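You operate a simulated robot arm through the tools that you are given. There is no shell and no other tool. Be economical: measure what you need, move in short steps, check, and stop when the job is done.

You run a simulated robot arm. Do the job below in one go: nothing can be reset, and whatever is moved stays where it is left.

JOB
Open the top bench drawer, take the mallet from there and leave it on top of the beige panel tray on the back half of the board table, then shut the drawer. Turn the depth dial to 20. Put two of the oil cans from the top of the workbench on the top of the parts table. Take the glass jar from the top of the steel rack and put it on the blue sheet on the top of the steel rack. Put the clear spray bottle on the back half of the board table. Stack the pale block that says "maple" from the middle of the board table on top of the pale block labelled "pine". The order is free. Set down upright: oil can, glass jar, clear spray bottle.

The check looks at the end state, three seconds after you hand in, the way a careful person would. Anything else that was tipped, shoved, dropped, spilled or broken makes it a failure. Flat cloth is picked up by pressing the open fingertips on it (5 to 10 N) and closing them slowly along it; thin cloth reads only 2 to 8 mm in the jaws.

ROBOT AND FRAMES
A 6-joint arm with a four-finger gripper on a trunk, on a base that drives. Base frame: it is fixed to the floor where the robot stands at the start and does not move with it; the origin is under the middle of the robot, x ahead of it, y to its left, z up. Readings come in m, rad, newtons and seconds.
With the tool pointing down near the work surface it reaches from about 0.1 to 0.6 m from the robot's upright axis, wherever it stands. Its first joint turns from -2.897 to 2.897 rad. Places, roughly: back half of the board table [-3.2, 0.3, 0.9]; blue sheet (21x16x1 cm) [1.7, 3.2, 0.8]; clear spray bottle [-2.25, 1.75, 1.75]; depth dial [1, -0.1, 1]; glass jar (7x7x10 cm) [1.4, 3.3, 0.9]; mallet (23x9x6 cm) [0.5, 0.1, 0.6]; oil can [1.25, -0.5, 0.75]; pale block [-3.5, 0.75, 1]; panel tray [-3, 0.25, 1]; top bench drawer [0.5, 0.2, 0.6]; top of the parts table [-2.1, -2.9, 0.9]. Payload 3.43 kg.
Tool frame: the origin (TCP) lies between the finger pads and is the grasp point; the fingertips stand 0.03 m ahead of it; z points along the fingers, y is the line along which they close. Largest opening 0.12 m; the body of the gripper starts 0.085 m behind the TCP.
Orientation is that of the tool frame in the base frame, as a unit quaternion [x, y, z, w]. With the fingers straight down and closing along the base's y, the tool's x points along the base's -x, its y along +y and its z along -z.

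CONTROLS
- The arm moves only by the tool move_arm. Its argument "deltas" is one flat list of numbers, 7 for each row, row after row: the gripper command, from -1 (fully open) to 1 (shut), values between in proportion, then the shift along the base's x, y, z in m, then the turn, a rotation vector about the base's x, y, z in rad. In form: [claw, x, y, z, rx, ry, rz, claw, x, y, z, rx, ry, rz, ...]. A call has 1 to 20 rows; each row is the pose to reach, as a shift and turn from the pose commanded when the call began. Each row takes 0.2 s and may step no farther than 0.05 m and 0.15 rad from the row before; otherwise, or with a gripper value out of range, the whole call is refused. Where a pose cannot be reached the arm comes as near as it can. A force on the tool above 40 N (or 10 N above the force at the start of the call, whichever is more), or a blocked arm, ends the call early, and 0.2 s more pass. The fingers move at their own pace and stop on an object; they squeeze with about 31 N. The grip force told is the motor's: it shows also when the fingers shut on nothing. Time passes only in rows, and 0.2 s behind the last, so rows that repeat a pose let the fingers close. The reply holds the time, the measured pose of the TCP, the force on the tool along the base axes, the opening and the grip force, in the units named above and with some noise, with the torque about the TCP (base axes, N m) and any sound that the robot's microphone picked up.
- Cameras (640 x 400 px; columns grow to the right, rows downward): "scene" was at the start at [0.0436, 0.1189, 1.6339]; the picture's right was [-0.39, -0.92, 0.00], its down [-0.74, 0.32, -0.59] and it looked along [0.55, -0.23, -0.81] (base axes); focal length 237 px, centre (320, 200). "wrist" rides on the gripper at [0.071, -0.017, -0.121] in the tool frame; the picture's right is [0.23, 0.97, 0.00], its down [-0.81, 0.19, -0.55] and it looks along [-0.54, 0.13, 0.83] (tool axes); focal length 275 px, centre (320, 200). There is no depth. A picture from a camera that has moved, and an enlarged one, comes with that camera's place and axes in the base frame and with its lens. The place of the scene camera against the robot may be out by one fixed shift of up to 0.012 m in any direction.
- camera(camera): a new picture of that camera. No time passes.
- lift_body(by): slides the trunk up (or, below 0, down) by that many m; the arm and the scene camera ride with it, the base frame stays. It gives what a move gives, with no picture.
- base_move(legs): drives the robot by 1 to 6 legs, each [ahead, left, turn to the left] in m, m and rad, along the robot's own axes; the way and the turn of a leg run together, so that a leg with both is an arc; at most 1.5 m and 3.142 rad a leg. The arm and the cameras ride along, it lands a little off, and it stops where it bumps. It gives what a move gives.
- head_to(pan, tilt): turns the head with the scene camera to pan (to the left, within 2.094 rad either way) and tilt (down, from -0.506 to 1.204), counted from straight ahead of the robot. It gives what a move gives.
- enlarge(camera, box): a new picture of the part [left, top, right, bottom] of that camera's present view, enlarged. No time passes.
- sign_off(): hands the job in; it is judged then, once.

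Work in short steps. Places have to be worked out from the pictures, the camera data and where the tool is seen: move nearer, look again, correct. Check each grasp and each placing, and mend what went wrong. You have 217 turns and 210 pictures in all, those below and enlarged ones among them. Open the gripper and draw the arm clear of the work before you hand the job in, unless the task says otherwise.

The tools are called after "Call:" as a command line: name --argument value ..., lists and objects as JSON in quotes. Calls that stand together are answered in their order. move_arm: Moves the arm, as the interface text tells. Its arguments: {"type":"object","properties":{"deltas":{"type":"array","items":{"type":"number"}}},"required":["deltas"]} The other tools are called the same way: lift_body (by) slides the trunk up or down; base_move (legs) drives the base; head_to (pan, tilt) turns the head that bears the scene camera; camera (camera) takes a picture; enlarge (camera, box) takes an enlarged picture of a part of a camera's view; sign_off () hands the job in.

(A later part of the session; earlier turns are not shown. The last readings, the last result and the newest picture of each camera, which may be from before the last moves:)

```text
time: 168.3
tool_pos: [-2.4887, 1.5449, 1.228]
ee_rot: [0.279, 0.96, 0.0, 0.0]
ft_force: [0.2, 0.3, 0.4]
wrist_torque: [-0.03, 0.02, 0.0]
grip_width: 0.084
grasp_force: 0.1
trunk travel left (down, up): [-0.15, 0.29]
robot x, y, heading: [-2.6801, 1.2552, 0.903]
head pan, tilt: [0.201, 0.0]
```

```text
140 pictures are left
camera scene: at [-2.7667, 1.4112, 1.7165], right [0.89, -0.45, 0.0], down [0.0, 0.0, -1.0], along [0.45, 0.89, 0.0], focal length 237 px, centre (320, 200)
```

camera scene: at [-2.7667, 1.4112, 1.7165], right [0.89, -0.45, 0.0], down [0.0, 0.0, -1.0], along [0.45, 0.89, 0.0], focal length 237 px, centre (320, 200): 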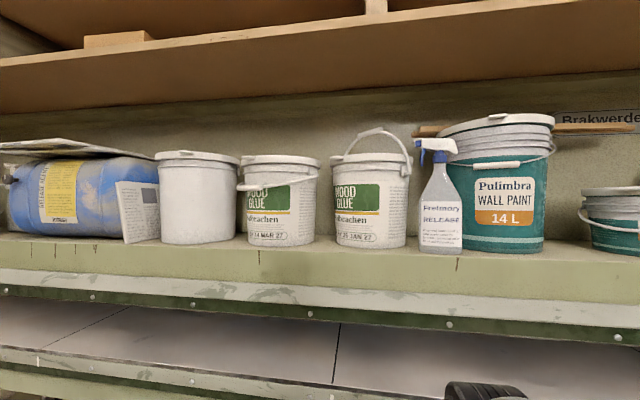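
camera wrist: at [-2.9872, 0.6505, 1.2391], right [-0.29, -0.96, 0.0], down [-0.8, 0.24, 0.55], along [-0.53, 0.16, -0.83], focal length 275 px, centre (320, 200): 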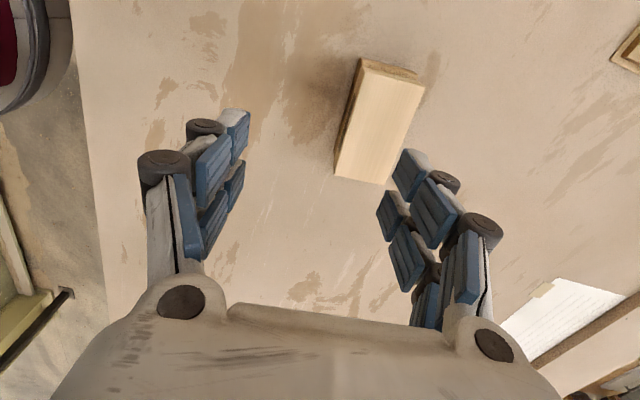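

The clear bottle stands in front of the teal bucket, with the glue bucket close on its left. I enlarge it, and take a second view after raising the trunk, for stereo.

Call:
enlarge --camera "scene" --box '[380, 120, 500, 270]'

Call:
lift_body --by 0.28

Call:
head_to --pan 0.0 --tilt 0.5

Call:
camera --camera "scene"

```text
2.67 times, centred on (440, 195) of scene
camera zoom: at [-2.7667, 1.4112, 1.7165], right [0.89, -0.45, 0.0], down [0.0, 0.0, -1.0], along [0.45, 0.89, 0.0], focal length 632 px, centre (0, 213)
```

zoom: 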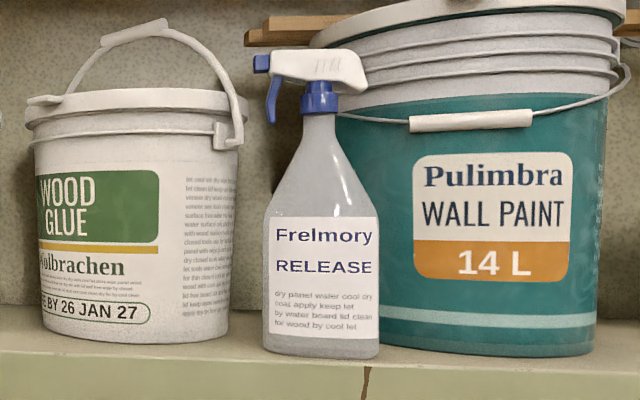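

```text
time: 171.1
tool_pos: [-2.4895, 1.5451, 1.5067]
ee_rot: [0.278, 0.961, -0.001, -0.001]
ft_force: [0.4, -1.2, -0.2]
wrist_torque: [0.01, 0.04, -0.01]
grip_width: 0.0839
grasp_force: 0.1
trunk travel left (down, up): [-0.43, 0.01]
robot x, y, heading: [-2.6765, 1.2529, 0.905]
head pan, tilt: [0.201, 0.0]
```

```text
time: 172.1
tool_pos: [-2.4881, 1.5444, 1.5069]
ee_rot: [0.277, 0.961, -0.001, 0.0]
ft_force: [0.6, -0.4, 0.7]
wrist_torque: [0.02, -0.04, 0.02]
grip_width: 0.0838
grasp_force: 0.0
trunk travel left (down, up): [-0.43, 0.01]
robot x, y, heading: [-2.6813, 1.255, 0.903]
head pan, tilt: [0.0, 0.499]
```

```text
138 pictures are left
camera scene: at [-2.7511, 1.4022, 1.9505], right [0.79, -0.62, 0.0], down [-0.3, -0.38, -0.88], along [0.54, 0.69, -0.48], focal length 237 px, centre (320, 200)
```

scene: 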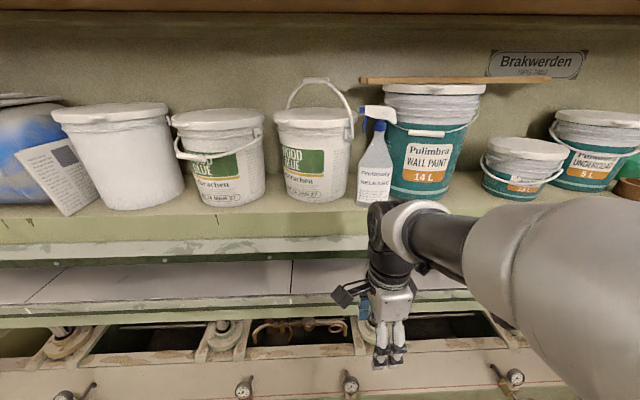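

The bottle's collar is at (-2.226, 1.811, 1.821) on a shelf at z≈1.588. I'll grip just under the trigger lever at z≈1.785 with a horizontal tool. First yaw so the fingers close sideways.

Call:
move_arm --deltas '[-0.4, 0, 0, 0, 0, 0, 0.138, -0.4, 0, 0, 0, 0, 0, 0.275, -0.4, 0, 0, 0, 0, 0, 0.413, -0.4, 0, 0, 0, 0, 0, 0.551, -0.4, 0, 0, 0, 0, 0, 0.689, -0.4, 0, 0, 0, 0, 0, 0.826, -0.4, 0, 0, 0, 0, 0, 0.964, -0.4, 0, 0, 0, 0, 0, 1.102, -0.4, 0, 0, 0, 0, 0, 1.24, -0.4, 0, 0, 0, 0, 0, 1.377, -0.4, 0, 0, 0, 0, 0, 1.515]'

Call:
move_arm --deltas '[-0.4, 0, 0, 0.01, 0.114, -0.081, 0, -0.4, 0, 0, 0.02, 0.229, -0.161, 0, -0.4, 0, 0, 0.03, 0.343, -0.242, 0, -0.4, 0.01, 0.01, 0.04, 0.457, -0.323, 0, -0.4, 0.02, 0.02, 0.05, 0.571, -0.404, 0, -0.4, 0.03, 0.04, 0.07, 0.686, -0.484, 0, -0.4, 0.04, 0.05, 0.1, 0.8, -0.565, 0, -0.4, 0.05, 0.06, 0.13, 0.914, -0.646, 0, -0.4, 0.06, 0.07, 0.16, 1.03, -0.727, 0, -0.4, 0.07, 0.08, 0.2, 1.144, -0.808, 0, -0.4, 0.08, 0.08, 0.24, 1.26, -0.89, 0, -0.4, 0.09, 0.08, 0.27, 1.28, -0.904, 0]'

Call:
camera --camera "wrist"

Call:
camera --camera "scene"

```text
time: 174.5
tool_pos: [-2.488, 1.545, 1.5075]
ee_rot: [-0.459, 0.888, -0.001, 0.001]
ft_force: [0.5, -0.5, -0.8]
wrist_torque: [0.01, 0.0, 0.02]
grip_width: 0.0838
grasp_force: 0.1
trunk travel left (down, up): [-0.43, 0.01]
robot x, y, heading: [-2.6811, 1.2551, 0.903]
head pan, tilt: [0.0, 0.499]
```

```text
time: 177.1
tool_pos: [-2.4204, 1.6431, 1.7701]
ee_rot: [-0.321, 0.632, 0.322, 0.628]
ft_force: [-0.2, 0.5, -0.5]
wrist_torque: [-0.02, 0.0, -0.02]
grip_width: 0.0838
grasp_force: 0.0
out of reach, approached as far as the arm can: row 8, 9, 10, 11, 12
trunk travel left (down, up): [-0.43, 0.01]
robot x, y, heading: [-2.6804, 1.2507, 0.903]
head pan, tilt: [0.0, 0.499]
```

```text
137 pictures are left
camera wrist: at [-2.4786, 1.5357, 1.6995], right [-0.79, 0.57, -0.23], down [-0.47, -0.33, 0.81], along [0.39, 0.75, 0.53], focal length 275 px, centre (320, 200)
```

wrist: 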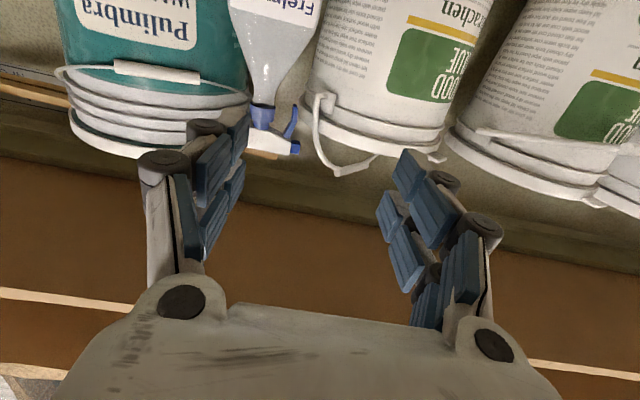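

```text
136 pictures are left
camera scene: at [-2.7516, 1.4023, 1.9504], right [0.79, -0.62, 0.0], down [-0.3, -0.38, -0.88], along [0.54, 0.69, -0.48], focal length 237 px, centre (320, 200)
```

scene: 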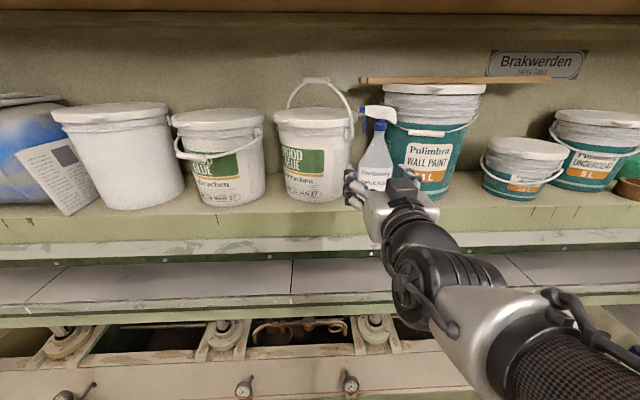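

The tool is level and points at the shelf. The bottle's neck is at about (-2.222, 1.803); I move sideways to line up 12 cm in front.

Call:
move_arm --deltas '[-0.4, 0.02, -0.01, 0.002, 0, 0, 0, -0.4, 0.045, -0.02, 0.004, 0, 0, 0, -0.4, 0.065, 0.01, 0.006, 0, 0, 0, -0.4, 0.085, 0.045, 0.0075, 0, 0, 0, -0.4, 0.1, 0.07, 0.0075, 0, 0, 0, -0.4, 0.1, 0.07, 0.0075, 0, 0, 0]'

Call:
camera --camera "wrist"

Call:
enlarge --camera "scene" --box '[310, 80, 470, 230]'

```text
time: 178.5
tool_pos: [-2.367, 1.7326, 1.7665]
ee_rot: [-0.317, 0.635, 0.317, 0.629]
ft_force: [0.3, 0.5, 0.7]
wrist_torque: [-0.02, 0.05, 0.01]
grip_width: 0.0842
grasp_force: 0.0
out of reach, approached as far as the arm can: row 1, 2, 3, 4, 5, 6
trunk travel left (down, up): [-0.43, 0.01]
robot x, y, heading: [-2.6827, 1.2505, 0.905]
head pan, tilt: [0.0, 0.499]
```

```text
135 pictures are left
camera wrist: at [-2.4265, 1.6253, 1.6949], right [-0.78, 0.58, -0.23], down [-0.48, -0.32, 0.82], along [0.4, 0.75, 0.53], focal length 275 px, centre (320, 200)
```

wrist: 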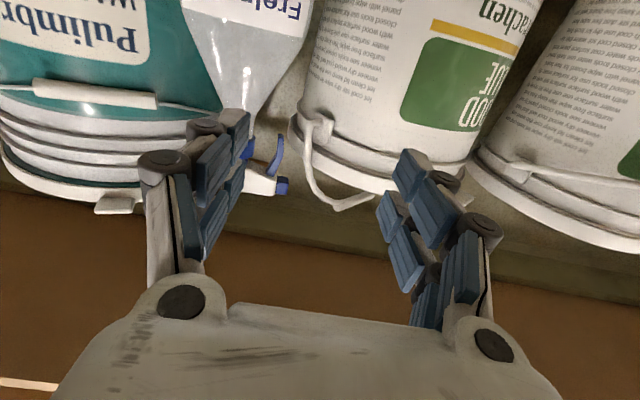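

```text
2.67 times, centred on (390, 155) of scene
camera zoom: at [-2.7514, 1.4019, 1.9504], right [0.79, -0.62, 0.0], down [-0.3, -0.38, -0.88], along [0.54, 0.69, -0.48], focal length 632 px, centre (133, 320)
```

zoom: 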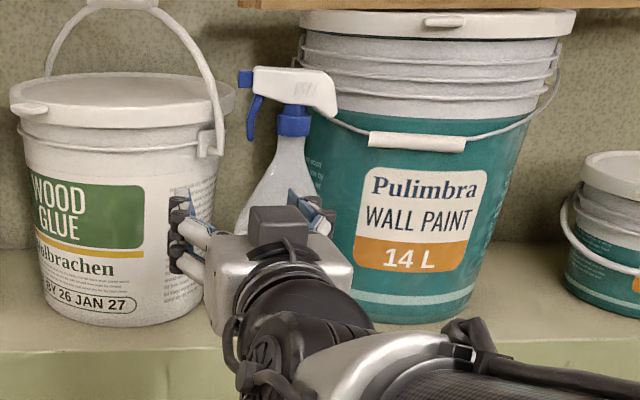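

The arm is at a limit sideways, so I let the base do it: back 5 cm, strafe right 7.8 cm.

Call:
base_move --legs '[[-0.05, 0, 0], [0, -0.078, 0]]'

Call:
camera --camera "wrist"

```text
time: 180.1
tool_pos: [-2.3366, 1.6433, 1.7655]
ee_rot: [-0.318, 0.635, 0.318, 0.629]
ft_force: [-0.3, -0.4, 0.2]
wrist_torque: [0.0, 0.01, 0.02]
grip_width: 0.0843
grasp_force: 0.0
trunk travel left (down, up): [-0.43, 0.01]
robot x, y, heading: [-2.6539, 1.1617, 0.904]
head pan, tilt: [0.0, 0.499]
```

```text
133 pictures are left
camera wrist: at [-2.3961, 1.5354, 1.6953], right [-0.78, 0.58, -0.23], down [-0.48, -0.33, 0.82], along [0.4, 0.75, 0.53], focal length 275 px, centre (320, 200)
```

wrist: 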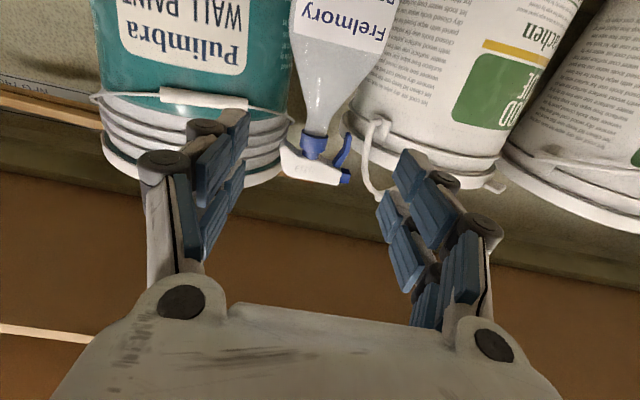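

Lined up: collar at (-2.229, 1.796, 1.818), the tool on the same line 19 cm back. I raise the trunk its last 1 cm and drive 0.11 m ahead.

Call:
lift_body --by 0.01

Call:
base_move --legs '[[0.11, 0, 0]]'

Call:
move_arm --deltas '[-0.4, 0, 0, 0.006, 0, 0, 0, -0.4, 0, 0, 0.006, 0, 0, 0]'

Call:
camera --camera "wrist"

```text
time: 180.6
tool_pos: [-2.3352, 1.6438, 1.7754]
ee_rot: [-0.317, 0.636, 0.317, 0.628]
ft_force: [1.2, -0.1, -0.9]
wrist_torque: [-0.01, -0.01, 0.02]
grip_width: 0.084
grasp_force: 0.1
trunk travel left (down, up): [-0.44, 0.0]
robot x, y, heading: [-2.6491, 1.1596, 0.908]
head pan, tilt: [0.0, 0.499]
```

```text
time: 181.8
tool_pos: [-2.2672, 1.7315, 1.7759]
ee_rot: [-0.317, 0.635, 0.317, 0.629]
ft_force: [0.0, 0.0, -0.1]
wrist_torque: [0.01, 0.0, 0.0]
grip_width: 0.0843
grasp_force: 0.0
trunk travel left (down, up): [-0.44, 0.0]
robot x, y, heading: [-2.5815, 1.2509, 0.903]
head pan, tilt: [0.0, 0.499]
```

```text
time: 182.4
tool_pos: [-2.2659, 1.7311, 1.7816]
ee_rot: [-0.316, 0.636, 0.316, 0.629]
ft_force: [-0.2, -0.1, 0.9]
wrist_torque: [0.02, -0.03, -0.03]
grip_width: 0.0839
grasp_force: 0.1
trunk travel left (down, up): [-0.44, 0.0]
robot x, y, heading: [-2.5781, 1.2531, 0.908]
head pan, tilt: [0.0, 0.499]
```

```text
132 pictures are left
camera wrist: at [-2.3259, 1.6246, 1.7111], right [-0.78, 0.58, -0.23], down [-0.48, -0.32, 0.82], along [0.4, 0.75, 0.53], focal length 275 px, centre (320, 200)
```

wrist: 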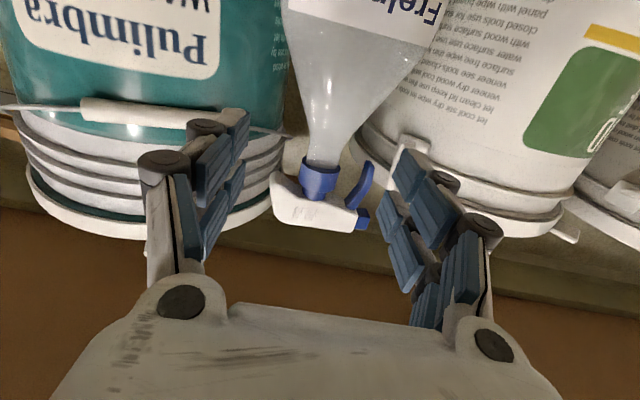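

The neck is centred. I narrow the opening slightly and advance 7 cm so the pads straddle the neck below the lever.

Call:
move_arm --deltas '[-0.15, -0.005, 0.004, 0, 0, 0, 0, -0.15, 0.005, 0.018, 0, 0, 0, 0, -0.15, 0.017, 0.036, 0, 0, 0, 0, -0.15, 0.027, 0.05, 0, 0, 0, 0, -0.15, 0.035, 0.062, 0, 0, 0, 0, -0.15, 0.035, 0.062, 0, 0, 0, 0]'

Call:
camera --camera "wrist"

Call:
enlarge --camera "scene" --box '[310, 80, 470, 230]'

```text
time: 183.8
tool_pos: [-2.2328, 1.7911, 1.7828]
ee_rot: [-0.316, 0.636, 0.316, 0.629]
ft_force: [0.5, 0.3, 0.9]
wrist_torque: [0.01, 0.0, 0.01]
grip_width: 0.069
grasp_force: 0.2
trunk travel left (down, up): [-0.44, 0.0]
robot x, y, heading: [-2.5788, 1.2528, 0.902]
head pan, tilt: [0.0, 0.499]
```

```text
131 pictures are left
camera wrist: at [-2.2925, 1.6842, 1.7108], right [-0.78, 0.58, -0.23], down [-0.48, -0.32, 0.82], along [0.4, 0.75, 0.53], focal length 275 px, centre (320, 200)
```

wrist: 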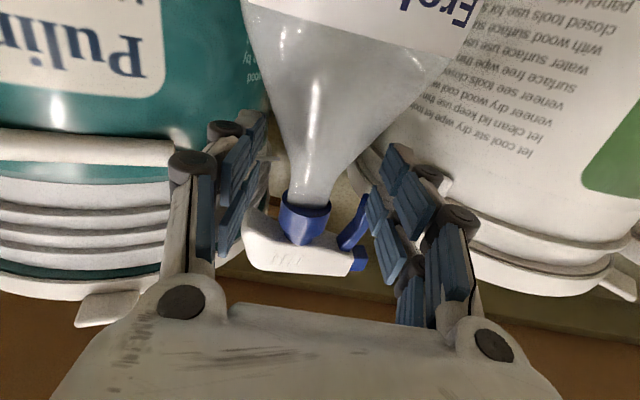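

```text
2.67 times, centred on (390, 155) of scene
camera zoom: at [-2.6523, 1.4005, 1.9605], right [0.79, -0.62, 0.0], down [-0.3, -0.38, -0.88], along [0.54, 0.69, -0.48], focal length 632 px, centre (133, 320)
```

zoom: 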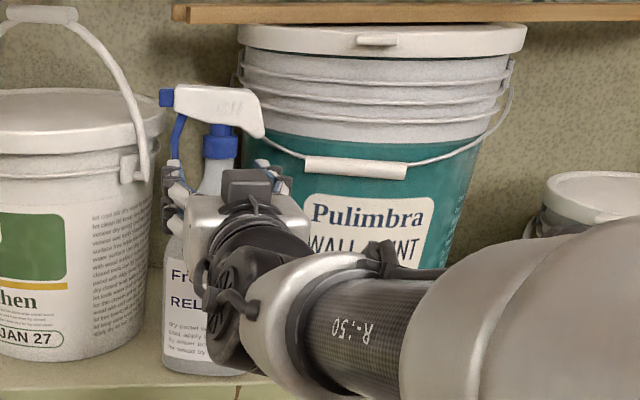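

The lever's tip would overlap the left finger by about 1 cm, so I go 13 mm lower, centre by 4 mm, and close.

Call:
move_arm --deltas '[-0.15, 0.003, -0.002, -0.013, 0, 0, 0, -0.15, 0.003, -0.002, -0.013, 0, 0, 0]'

Call:
camera --camera "wrist"

```text
time: 184.4
tool_pos: [-2.2305, 1.7909, 1.7695]
ee_rot: [-0.315, 0.637, 0.314, 0.63]
ft_force: [-0.7, -0.1, 1.1]
wrist_torque: [0.01, 0.02, -0.01]
grip_width: 0.0694
grasp_force: 0.4
trunk travel left (down, up): [-0.44, 0.0]
robot x, y, heading: [-2.5821, 1.2499, 0.908]
head pan, tilt: [0.0, 0.499]
```

```text
129 pictures are left
camera wrist: at [-2.2909, 1.6832, 1.6975], right [-0.78, 0.59, -0.23], down [-0.48, -0.32, 0.82], along [0.41, 0.74, 0.53], focal length 275 px, centre (320, 200)
```

wrist: 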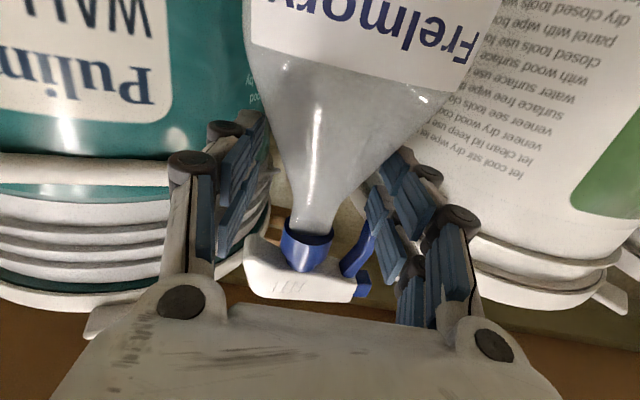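

Lever now clears. Closing on the neck.

Call:
move_arm --deltas '[0.2, 0, 0, 0, 0, 0, 0, 0.5, 0, 0, 0, 0, 0, 0, 1, 0, 0, 0, 0, 0, 0, 1, 0, 0, 0, 0, 0, 0, 1, 0, 0, 0, 0, 0, 0]'

Call:
camera --camera "wrist"

```text
time: 185.6
tool_pos: [-2.2298, 1.7905, 1.7688]
ee_rot: [-0.315, 0.637, 0.315, 0.629]
ft_force: [-3.0, 2.6, 5.0]
wrist_torque: [0.2, -0.04, 0.06]
grip_width: 0.0632
grasp_force: 30.7
trunk travel left (down, up): [-0.44, 0.0]
robot x, y, heading: [-2.5813, 1.2475, 0.903]
head pan, tilt: [0.0, 0.499]
```

```text
128 pictures are left
camera wrist: at [-2.2913, 1.6834, 1.6983], right [-0.78, 0.59, -0.23], down [-0.48, -0.32, 0.82], along [0.41, 0.74, 0.53], focal length 275 px, centre (320, 200)
```

wrist: 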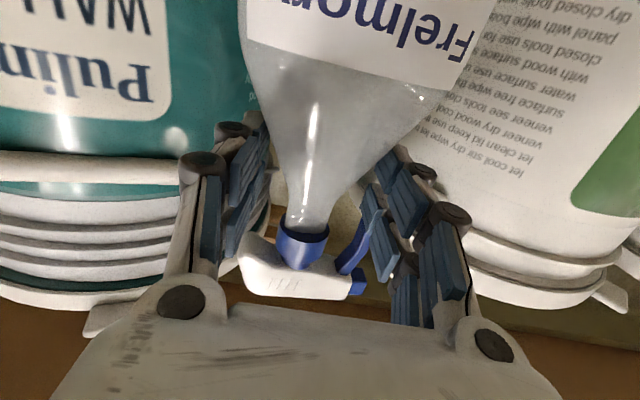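

Held at 63 mm, 31 N. I lift 2.5 cm slowly and check that it comes along.

Call:
move_arm --deltas '[1, 0, 0, 0.008, 0, 0, 0, 1, 0, 0, 0.016, 0, 0, 0, 1, 0, 0, 0.025, 0, 0, 0]'

Call:
camera --camera "wrist"

Call:
enlarge --camera "scene" --box '[310, 80, 470, 230]'

```text
time: 186.4
tool_pos: [-2.2292, 1.7914, 1.7926]
ee_rot: [-0.318, 0.636, 0.317, 0.628]
ft_force: [-0.4, -0.5, -3.4]
wrist_torque: [-0.11, 0.02, 0.02]
grip_width: 0.054
grasp_force: 30.5
trunk travel left (down, up): [-0.44, 0.0]
robot x, y, heading: [-2.5847, 1.2532, 0.901]
head pan, tilt: [0.0, 0.499]
```

```text
127 pictures are left
camera wrist: at [-2.289, 1.6837, 1.7228], right [-0.78, 0.58, -0.23], down [-0.48, -0.32, 0.82], along [0.4, 0.75, 0.53], focal length 275 px, centre (320, 200)
```

wrist: 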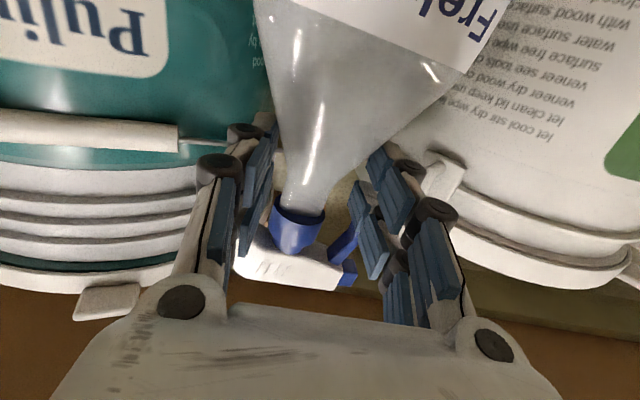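

```text
2.67 times, centred on (390, 155) of scene
camera zoom: at [-2.6519, 1.4012, 1.9604], right [0.79, -0.62, 0.0], down [-0.3, -0.38, -0.88], along [0.54, 0.69, -0.48], focal length 632 px, centre (133, 320)
```

zoom: 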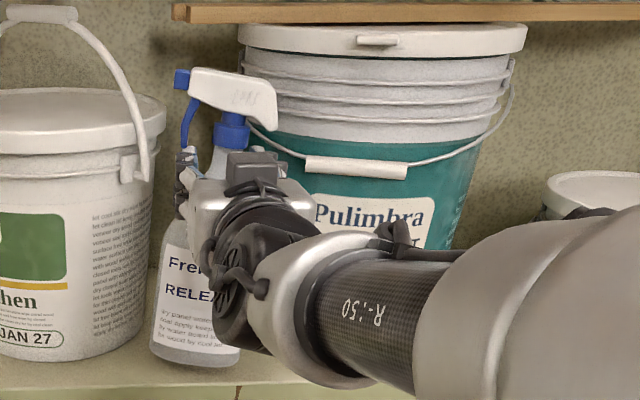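

The grip slid up the cone to 54 mm and the bottle leans a little, but its weight is on the tool. I lift another 1.5 cm and compare.

Call:
move_arm --deltas '[1, 0, 0, 0.008, 0, 0, 0, 1, 0, 0, 0.015, 0, 0, 0, 1, 0, 0, 0.015, 0, 0, 0]'

Call:
enlarge --camera "scene" --box '[310, 80, 470, 230]'

Call:
camera --camera "wrist"

```text
time: 187.2
tool_pos: [-2.2283, 1.7934, 1.809]
ee_rot: [-0.318, 0.636, 0.317, 0.628]
ft_force: [0.0, -0.5, -3.5]
wrist_torque: [-0.07, 0.02, 0.02]
grip_width: 0.0533
grasp_force: 30.8
trunk travel left (down, up): [-0.44, 0.0]
robot x, y, heading: [-2.5809, 1.2526, 0.908]
head pan, tilt: [0.0, 0.499]
```

```text
2.67 times, centred on (390, 155) of scene
camera zoom: at [-2.6513, 1.402, 1.9604], right [0.79, -0.62, 0.0], down [-0.3, -0.38, -0.88], along [0.54, 0.69, -0.48], focal length 632 px, centre (133, 320)
```

zoom: 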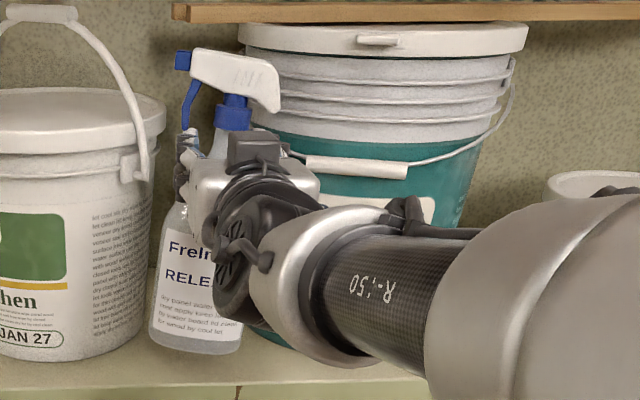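

```text
124 pictures are left
camera wrist: at [-2.2884, 1.6844, 1.7382], right [-0.78, 0.58, -0.23], down [-0.48, -0.32, 0.82], along [0.4, 0.75, 0.53], focal length 275 px, centre (320, 200)
```

wrist: 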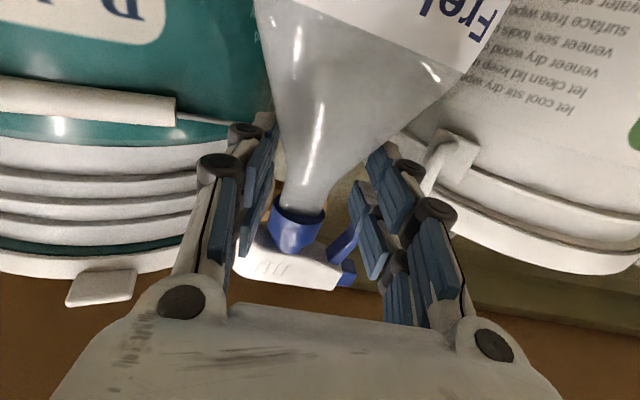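

It is fully held (stable 53 mm, 3.5 N). I back straight out of the shelf with a small right compensation.

Call:
base_move --legs '[[-0.25, -0.018, 0]]'

Call:
camera --camera "wrist"

Call:
camera --camera "scene"

```text
time: 189.1
tool_pos: [-2.3692, 1.5822, 1.8085]
ee_rot: [-0.316, 0.636, 0.315, 0.629]
ft_force: [0.4, 0.7, -4.4]
wrist_torque: [-0.07, 0.02, -0.03]
grip_width: 0.053
grasp_force: 31.6
trunk travel left (down, up): [-0.44, 0.0]
robot x, y, heading: [-2.726, 1.0405, 0.9]
head pan, tilt: [0.0, 0.499]
```

```text
123 pictures are left
camera wrist: at [-2.4294, 1.4761, 1.7379], right [-0.78, 0.58, -0.23], down [-0.48, -0.32, 0.82], along [0.4, 0.75, 0.53], focal length 275 px, centre (320, 200)
```

wrist: 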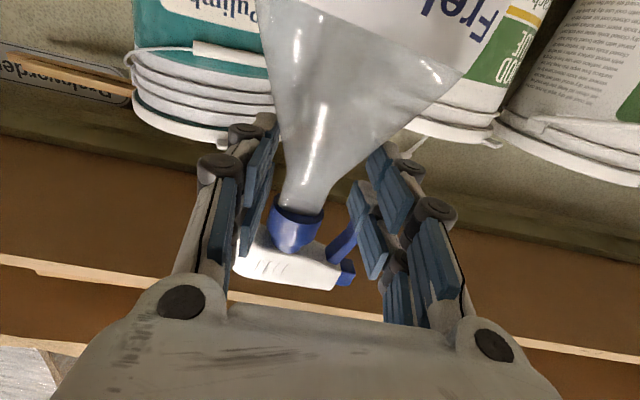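

```text
122 pictures are left
camera scene: at [-2.7925, 1.1938, 1.9603], right [0.78, -0.62, 0.0], down [-0.3, -0.38, -0.88], along [0.54, 0.69, -0.48], focal length 237 px, centre (320, 200)
```

scene: 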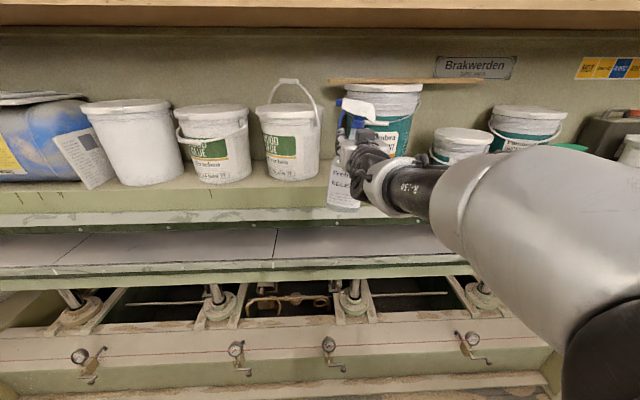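

Bottle is out and nothing else moved. I turn away to face down the aisle and drive out the same way as I came.

Call:
base_move --legs '[[0, 0, -1.53], [0, 0.24, 0], [1.5, 0, 0], [1.2, 0, 0], [0, 0, -1.57]]'

Call:
camera --camera "wrist"

```text
time: 211.2
tool_pos: [-0.7172, -0.9325, 1.8078]
ee_rot: [0.631, 0.326, -0.624, 0.326]
ft_force: [-0.3, -0.2, -4.1]
wrist_torque: [0.11, 0.01, 0.03]
grip_width: 0.0519
grasp_force: 31.1
trunk travel left (down, up): [-0.44, 0.0]
robot x, y, heading: [-0.3804, -0.3806, -2.213]
head pan, tilt: [0.0, 0.499]
```

```text
121 pictures are left
camera wrist: at [-0.6623, -0.8243, 1.7379], right [0.8, -0.56, -0.23], down [0.47, 0.34, 0.82], along [-0.38, -0.76, 0.53], focal length 275 px, centre (320, 200)
```

wrist: 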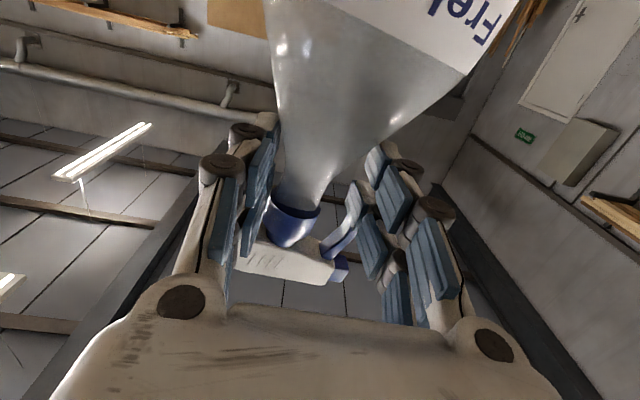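

Still held. I lower the trunk and drive round to the table's left side.

Call:
lift_body --by -0.4

Call:
base_move --legs '[[1.5, 0, 0], [0.6, 0, 0], [0, 0, -1.57], [1.5, 0, 0], [0.8, 0, 0], [0, 0, -1.57]]'

Call:
camera --camera "wrist"

Call:
camera --camera "scene"

```text
time: 215.1
tool_pos: [-0.7179, -0.9321, 1.4083]
ee_rot: [0.631, 0.326, -0.624, 0.325]
ft_force: [0.4, -0.2, -2.8]
wrist_torque: [0.14, 0.01, 0.02]
grip_width: 0.052
grasp_force: 31.0
trunk travel left (down, up): [-0.04, 0.4]
robot x, y, heading: [-0.3756, -0.382, -2.211]
head pan, tilt: [0.0, 0.499]
```

```text
time: 244.2
tool_pos: [-3.1798, -0.1423, 1.408]
ee_rot: [-0.323, 0.633, 0.322, 0.626]
ft_force: [-0.4, -0.1, -3.9]
wrist_torque: [-0.12, 0.02, -0.03]
grip_width: 0.052
grasp_force: 30.7
trunk travel left (down, up): [-0.04, 0.4]
robot x, y, heading: [-3.5223, -0.6914, 0.924]
head pan, tilt: [0.0, 0.499]
```

```text
120 pictures are left
camera wrist: at [-3.2379, -0.2498, 1.3378], right [-0.79, 0.57, -0.23], down [-0.47, -0.33, 0.82], along [0.39, 0.75, 0.53], focal length 275 px, centre (320, 200)
```

wrist: 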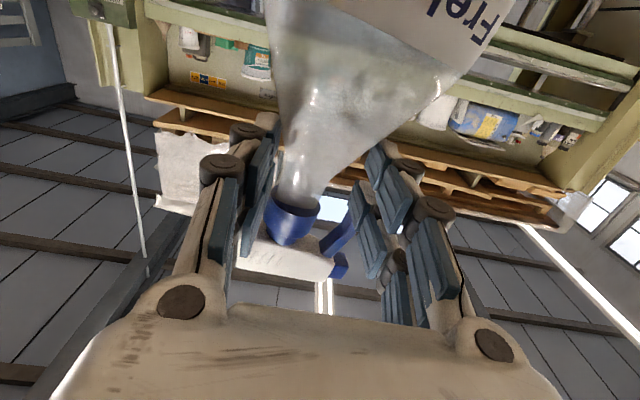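

```text
119 pictures are left
camera scene: at [-3.5951, -0.5392, 1.5604], right [0.8, -0.6, 0.0], down [-0.29, -0.38, -0.88], along [0.53, 0.7, -0.48], focal length 237 px, centre (320, 200)
```

scene: 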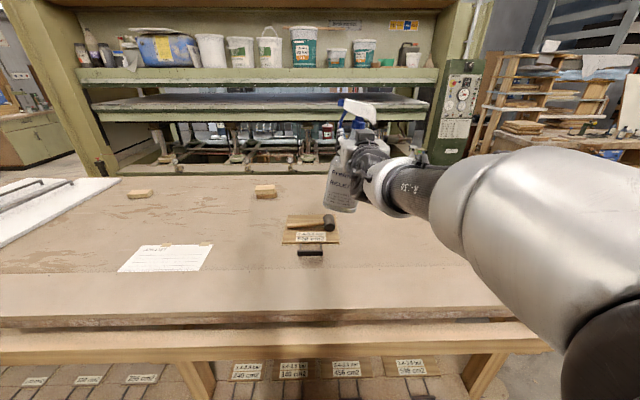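

I enlarge to measure the bottle's lean, then position over the free spot right of the tray.

Call:
enlarge --camera "scene" --box '[290, 80, 430, 230]'

Call:
base_move --legs '[[0, -0.13, 0], [0.27, 0, 0]]'

Call:
enlarge --camera "scene" --box '[290, 80, 430, 230]'

```text
2.67 times, centred on (360, 155) of scene
camera zoom: at [-3.5951, -0.5392, 1.5604], right [0.8, -0.6, 0.0], down [-0.29, -0.38, -0.88], along [0.53, 0.7, -0.48], focal length 632 px, centre (213, 320)
```

zoom: 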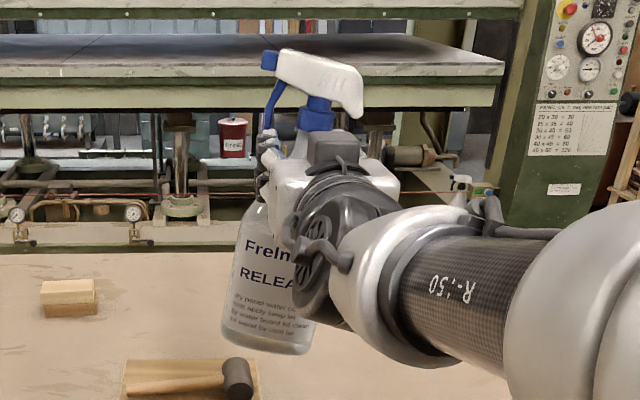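

```text
time: 247.0
tool_pos: [-2.9122, -0.0028, 1.4074]
ee_rot: [-0.323, 0.634, 0.322, 0.625]
ft_force: [1.0, 0.4, -4.0]
wrist_torque: [-0.06, 0.01, 0.0]
grip_width: 0.0514
grasp_force: 30.9
trunk travel left (down, up): [-0.04, 0.4]
robot x, y, heading: [-3.255, -0.5473, 0.919]
head pan, tilt: [0.0, 0.499]
```

```text
2.67 times, centred on (360, 155) of scene
camera zoom: at [-3.3283, -0.4012, 1.5603], right [0.8, -0.6, 0.0], down [-0.29, -0.38, -0.88], along [0.53, 0.7, -0.48], focal length 632 px, centre (213, 320)
```

zoom: 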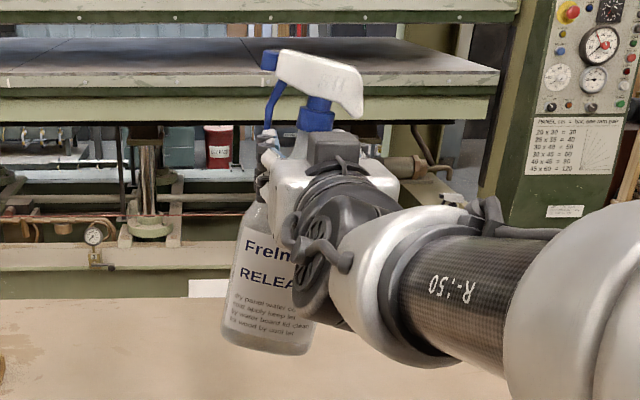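

The bottle leans about 8.6° (top toward the right). I roll the tool to set it upright and lower part way.

Call:
move_arm --deltas '[1, 0, 0, -0.03, -0.022, -0.031, 0, 1, 0, 0, -0.06, -0.043, -0.061, 0, 1, 0, 0, -0.09, -0.065, -0.092, 0, 1, 0, 0, -0.12, -0.0866, -0.1226, 0, 1, 0, 0, -0.15, -0.0866, -0.1226, 0, 1, 0, 0, -0.18, -0.0866, -0.1226, 0]'

Call:
head_to --pan -0.05 --tilt 0.7

Call:
camera --camera "scene"

Call:
camera --camera "wrist"

```text
time: 248.4
tool_pos: [-2.9338, 0.0079, 1.2338]
ee_rot: [-0.363, 0.612, 0.267, 0.65]
ft_force: [-0.1, 0.0, -3.9]
wrist_torque: [-0.09, 0.06, 0.0]
grip_width: 0.0516
grasp_force: 30.6
out of reach, approached as far as the arm can: row 2, 3, 4, 5, 6
trunk travel left (down, up): [-0.04, 0.4]
robot x, y, heading: [-3.258, -0.5495, 0.92]
head pan, tilt: [0.0, 0.499]
```

```text
time: 249.2
tool_pos: [-2.9345, 0.0077, 1.2334]
ee_rot: [-0.364, 0.612, 0.267, 0.649]
ft_force: [0.3, 0.5, -3.5]
wrist_torque: [-0.05, 0.08, -0.01]
grip_width: 0.0518
grasp_force: 30.8
trunk travel left (down, up): [-0.04, 0.4]
robot x, y, heading: [-3.2589, -0.5526, 0.92]
head pan, tilt: [-0.051, 0.7]
```

```text
116 pictures are left
camera scene: at [-3.3291, -0.4094, 1.5427], right [0.77, -0.64, 0.0], down [-0.41, -0.49, -0.77], along [0.49, 0.59, -0.64], focal length 237 px, centre (320, 200)
```

scene: 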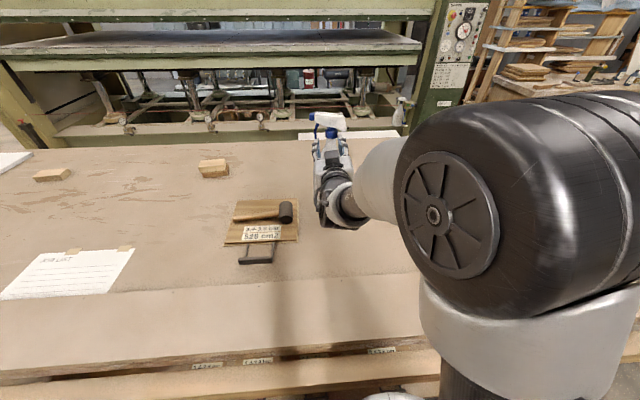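

```text
115 pictures are left
camera wrist: at [-2.9866, -0.106, 1.1669], right [-0.75, 0.55, -0.37], down [-0.57, -0.25, 0.78], along [0.34, 0.79, 0.5], focal length 275 px, centre (320, 200)
```

wrist: 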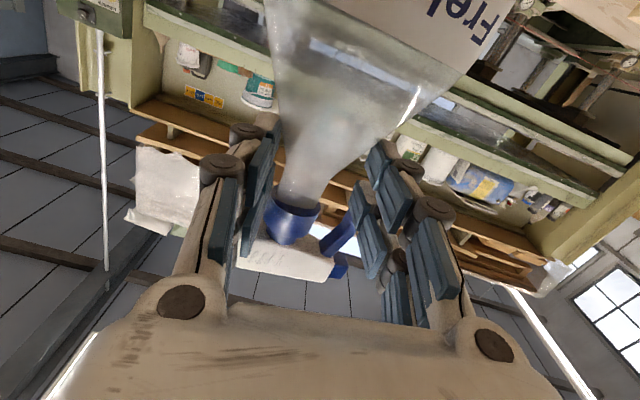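

Roll took effect. I check uprightness enlarged.

Call:
enlarge --camera "scene" --box '[270, 90, 390, 250]'

```text
2.50 times, centred on (330, 170) of scene
camera zoom: at [-3.3291, -0.4094, 1.5427], right [0.77, -0.64, 0.0], down [-0.41, -0.49, -0.77], along [0.49, 0.59, -0.64], focal length 593 px, centre (295, 275)
```

zoom: 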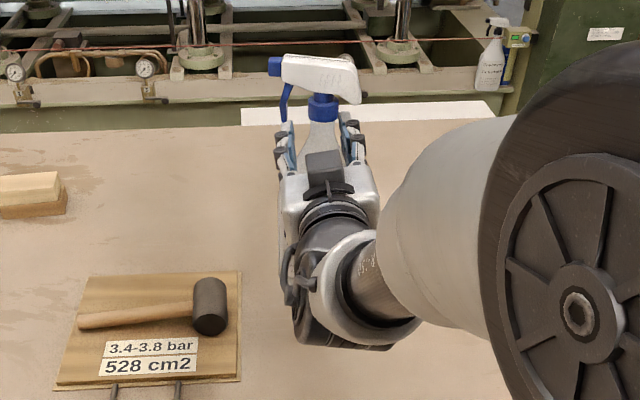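

Upright now. Lowering further.

Call:
move_arm --deltas '[1, 0, 0, -0.03, 0, 0, 0, 1, 0, 0, -0.06, 0, 0, 0, 1, 0, 0, -0.085, 0, 0, 0]'

Call:
camera --camera "scene"

```text
time: 250.0
tool_pos: [-2.9499, 0.0148, 1.1482]
ee_rot: [-0.365, 0.61, 0.268, 0.65]
ft_force: [0.2, -0.3, -3.8]
wrist_torque: [-0.07, 0.04, 0.0]
grip_width: 0.0514
grasp_force: 31.4
out of reach, approached as far as the arm can: row 1, 2, 3
trunk travel left (down, up): [-0.04, 0.4]
robot x, y, heading: [-3.2575, -0.5468, 0.923]
head pan, tilt: [-0.051, 0.7]
```

```text
113 pictures are left
camera scene: at [-3.3286, -0.4091, 1.5426], right [0.77, -0.64, 0.0], down [-0.42, -0.49, -0.76], along [0.49, 0.58, -0.64], focal length 237 px, centre (320, 200)
```

scene: 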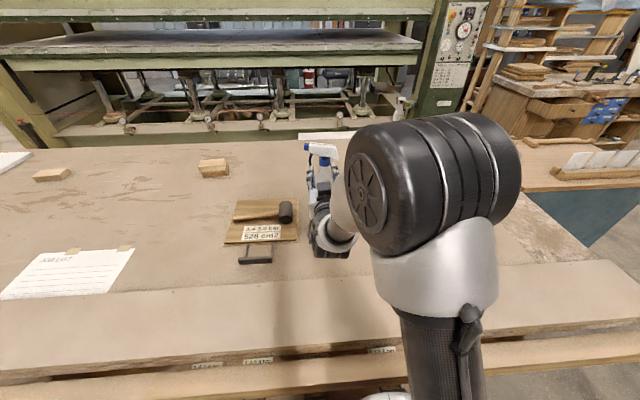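

The reach limit makes it drift toward the tray. I strafe the base right 5 cm and use the trunk for the rest of the way down.

Call:
base_move --legs '[[-0.02, -0.05, 0]]'

Call:
lift_body --by -0.025

Call:
camera --camera "wrist"

Call:
enlarge --camera "scene" --box '[250, 110, 390, 280]'

```text
time: 250.9
tool_pos: [-2.9222, -0.0333, 1.1503]
ee_rot: [-0.365, 0.61, 0.269, 0.65]
ft_force: [-1.3, -0.7, -4.4]
wrist_torque: [-0.05, 0.06, 0.04]
grip_width: 0.0515
grasp_force: 30.8
trunk travel left (down, up): [-0.04, 0.4]
robot x, y, heading: [-3.2301, -0.5929, 0.927]
head pan, tilt: [-0.051, 0.7]
```

```text
time: 251.6
tool_pos: [-2.9219, -0.0314, 1.1253]
ee_rot: [-0.365, 0.61, 0.269, 0.65]
ft_force: [0.2, 0.3, -4.0]
wrist_torque: [-0.1, 0.09, 0.01]
grip_width: 0.0517
grasp_force: 30.8
trunk travel left (down, up): [-0.015, 0.425]
robot x, y, heading: [-3.229, -0.6005, 0.922]
head pan, tilt: [-0.051, 0.7]
```

```text
112 pictures are left
camera wrist: at [-2.9741, -0.1441, 1.0579], right [-0.75, 0.55, -0.37], down [-0.57, -0.25, 0.78], along [0.34, 0.8, 0.5], focal length 275 px, centre (320, 200)
```

wrist: 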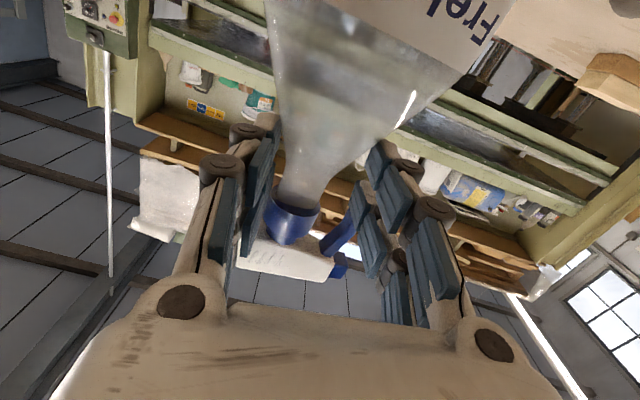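

```text
2.35 times, centred on (320, 195) of scene
camera zoom: at [-3.3016, -0.4551, 1.5177], right [0.77, -0.64, 0.0], down [-0.41, -0.49, -0.76], along [0.49, 0.59, -0.64], focal length 558 px, centre (320, 212)
```

zoom: 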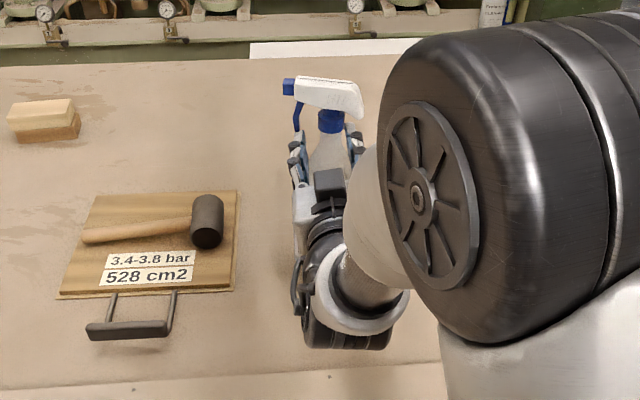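

Good spot and clear. I keep lowering by 1 cm steps until contact.

Call:
move_arm --deltas '[1, 0, 0, -0.008, 0, 0, 0, 1, 0, 0, -0.016, 0, 0, 0]'

```text
time: 252.2
tool_pos: [-2.9237, -0.0311, 1.1125]
ee_rot: [-0.364, 0.608, 0.27, 0.652]
ft_force: [-0.7, -1.4, 7.2]
wrist_torque: [-0.38, -0.41, -0.08]
grip_width: 0.0517
grasp_force: 30.3
trunk travel left (down, up): [-0.015, 0.425]
robot x, y, heading: [-3.2299, -0.6002, 0.922]
head pan, tilt: [-0.051, 0.7]
```

First contact on the bottle's right base edge. I look before releasing.

Call:
enlarge --camera "scene" --box '[280, 120, 360, 220]'

Call:
camera --camera "wrist"

```text
4.00 times, centred on (320, 170) of scene
camera zoom: at [-3.3024, -0.4562, 1.518], right [0.77, -0.64, 0.0], down [-0.41, -0.49, -0.77], along [0.49, 0.59, -0.64], focal length 948 px, centre (320, 320)
```

zoom: 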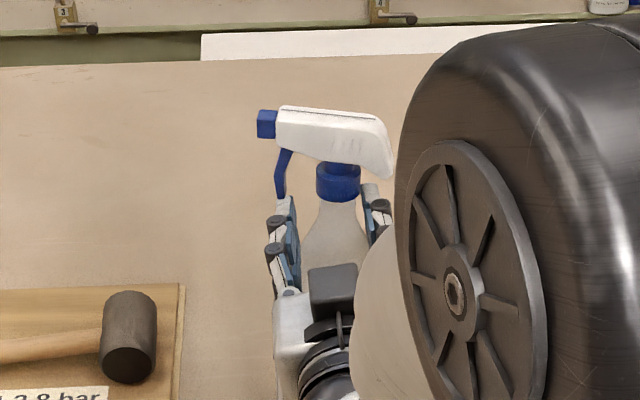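

```text
109 pictures are left
camera wrist: at [-2.9748, -0.1441, 1.0449], right [-0.74, 0.55, -0.37], down [-0.58, -0.26, 0.78], along [0.34, 0.79, 0.51], focal length 275 px, centre (320, 200)
```

wrist: 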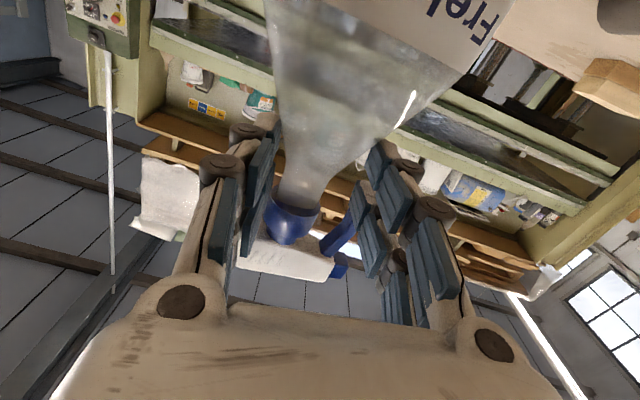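

Nearly upright (a few degrees). I roll 0.04 rad more, press 3 mm and release slowly.

Call:
move_arm --deltas '[1, 0, 0, 0, -0.023, -0.033, 0, 1, 0, 0, -0.003, -0.023, -0.033, 0, 0.4, 0, 0, -0.003, -0.023, -0.033, 0, 0, 0, 0, -0.003, -0.023, -0.033, 0, -0.15, 0, 0, -0.003, -0.023, -0.033, 0, -0.25, 0, 0, -0.003, -0.023, -0.033, 0]'

Call:
camera --camera "wrist"

```text
time: 253.6
tool_pos: [-2.9231, -0.0309, 1.1058]
ee_rot: [-0.377, 0.604, 0.254, 0.655]
ft_force: [0.0, 0.3, 0.5]
wrist_torque: [0.01, -0.01, 0.03]
grip_width: 0.075
grasp_force: 0.0
trunk travel left (down, up): [-0.015, 0.425]
robot x, y, heading: [-3.2272, -0.5968, 0.922]
head pan, tilt: [-0.051, 0.7]
```

```text
108 pictures are left
camera wrist: at [-2.9728, -0.146, 1.0398], right [-0.73, 0.54, -0.41], down [-0.6, -0.23, 0.77], along [0.32, 0.81, 0.49], focal length 275 px, centre (320, 200)
```

wrist: 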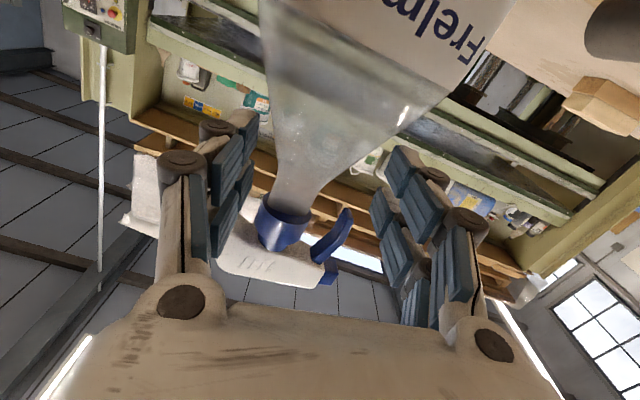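

Released and standing. I centre the fingers by 8 mm and back away.

Call:
move_arm --deltas '[-0.4, 0.006, -0.004, 0, 0, 0, 0, -0.4, 0.006, -0.004, 0, 0, 0, 0]'

Call:
base_move --legs '[[-0.3, 0, 0]]'

Call:
camera --camera "scene"

```text
time: 254.2
tool_pos: [-2.9186, -0.0329, 1.1076]
ee_rot: [-0.374, 0.605, 0.252, 0.656]
ft_force: [-0.5, 0.2, 0.0]
wrist_torque: [-0.02, 0.01, -0.03]
grip_width: 0.084
grasp_force: 0.0
out of reach, approached as far as the arm can: row 1, 2
trunk travel left (down, up): [-0.015, 0.425]
robot x, y, heading: [-3.2319, -0.5948, 0.923]
head pan, tilt: [-0.051, 0.7]
```

```text
time: 256.2
tool_pos: [-3.0954, -0.2687, 1.1077]
ee_rot: [-0.373, 0.605, 0.251, 0.657]
ft_force: [0.0, -0.3, -0.1]
wrist_torque: [0.0, -0.01, -0.01]
grip_width: 0.0842
grasp_force: 0.1
trunk travel left (down, up): [-0.015, 0.425]
robot x, y, heading: [-3.405, -0.8327, 0.917]
head pan, tilt: [-0.051, 0.7]
```

```text
107 pictures are left
camera scene: at [-3.4794, -0.6892, 1.5177], right [0.76, -0.65, 0.0], down [-0.42, -0.49, -0.77], along [0.49, 0.58, -0.64], focal length 237 px, centre (320, 200)
```

scene: 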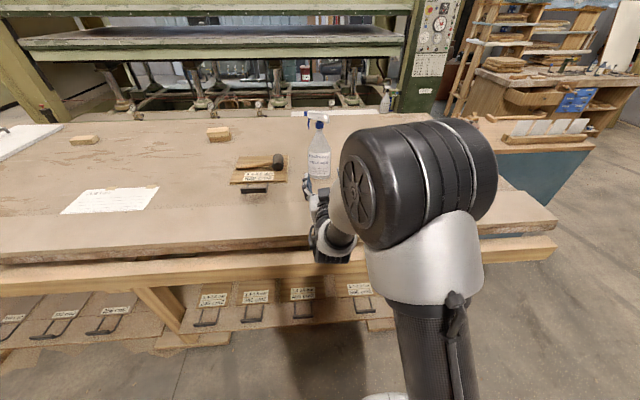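

The bottle stands upright on the table. Next the drawer: level the tool roll, drive back to the bench front and face the open drawer.

Call:
move_arm --deltas '[-1, 0, 0, 0, 0.054, 0.076, 0, -1, 0, 0, 0, 0.108, 0.152, 0]'

Call:
base_move --legs '[[-0.1, 0, 0.038], [0, -1.5, 0], [0, -1.1, 0], [1.5, 0, 0], [0.2, 0, 0]]'

Call:
camera --camera "scene"

```text
time: 256.8
tool_pos: [-3.0952, -0.2643, 1.1116]
ee_rot: [-0.32, 0.638, 0.307, 0.63]
ft_force: [-0.1, 0.0, 1.1]
wrist_torque: [-0.03, -0.03, 0.03]
grip_width: 0.1189
grasp_force: 0.0
out of reach, approached as far as the arm can: row 2
trunk travel left (down, up): [-0.015, 0.425]
robot x, y, heading: [-3.4032, -0.8296, 0.917]
head pan, tilt: [-0.051, 0.7]
```

```text
time: 278.5
tool_pos: [-0.0777, -0.4228, 1.1128]
ee_rot: [-0.337, 0.63, 0.321, 0.622]
ft_force: [-0.3, 0.0, -0.6]
wrist_torque: [0.04, -0.01, -0.02]
grip_width: 0.1201
grasp_force: 0.0
trunk travel left (down, up): [-0.015, 0.425]
robot x, y, heading: [-0.3652, -1.0016, 0.962]
head pan, tilt: [-0.051, 0.7]
```

```text
106 pictures are left
camera scene: at [-0.4415, -0.8644, 1.5176], right [0.79, -0.61, 0.0], down [-0.39, -0.51, -0.76], along [0.47, 0.61, -0.64], focal length 237 px, centre (320, 200)
```

scene: 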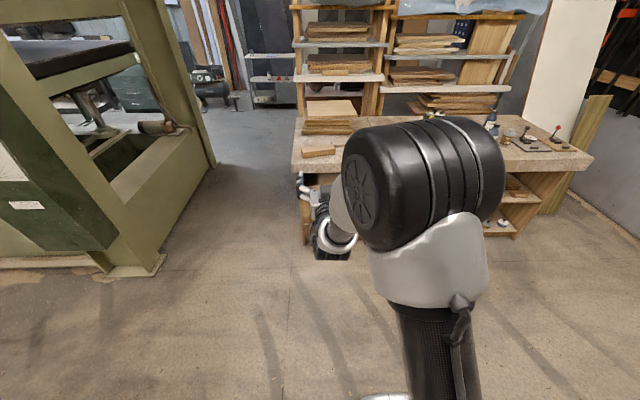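

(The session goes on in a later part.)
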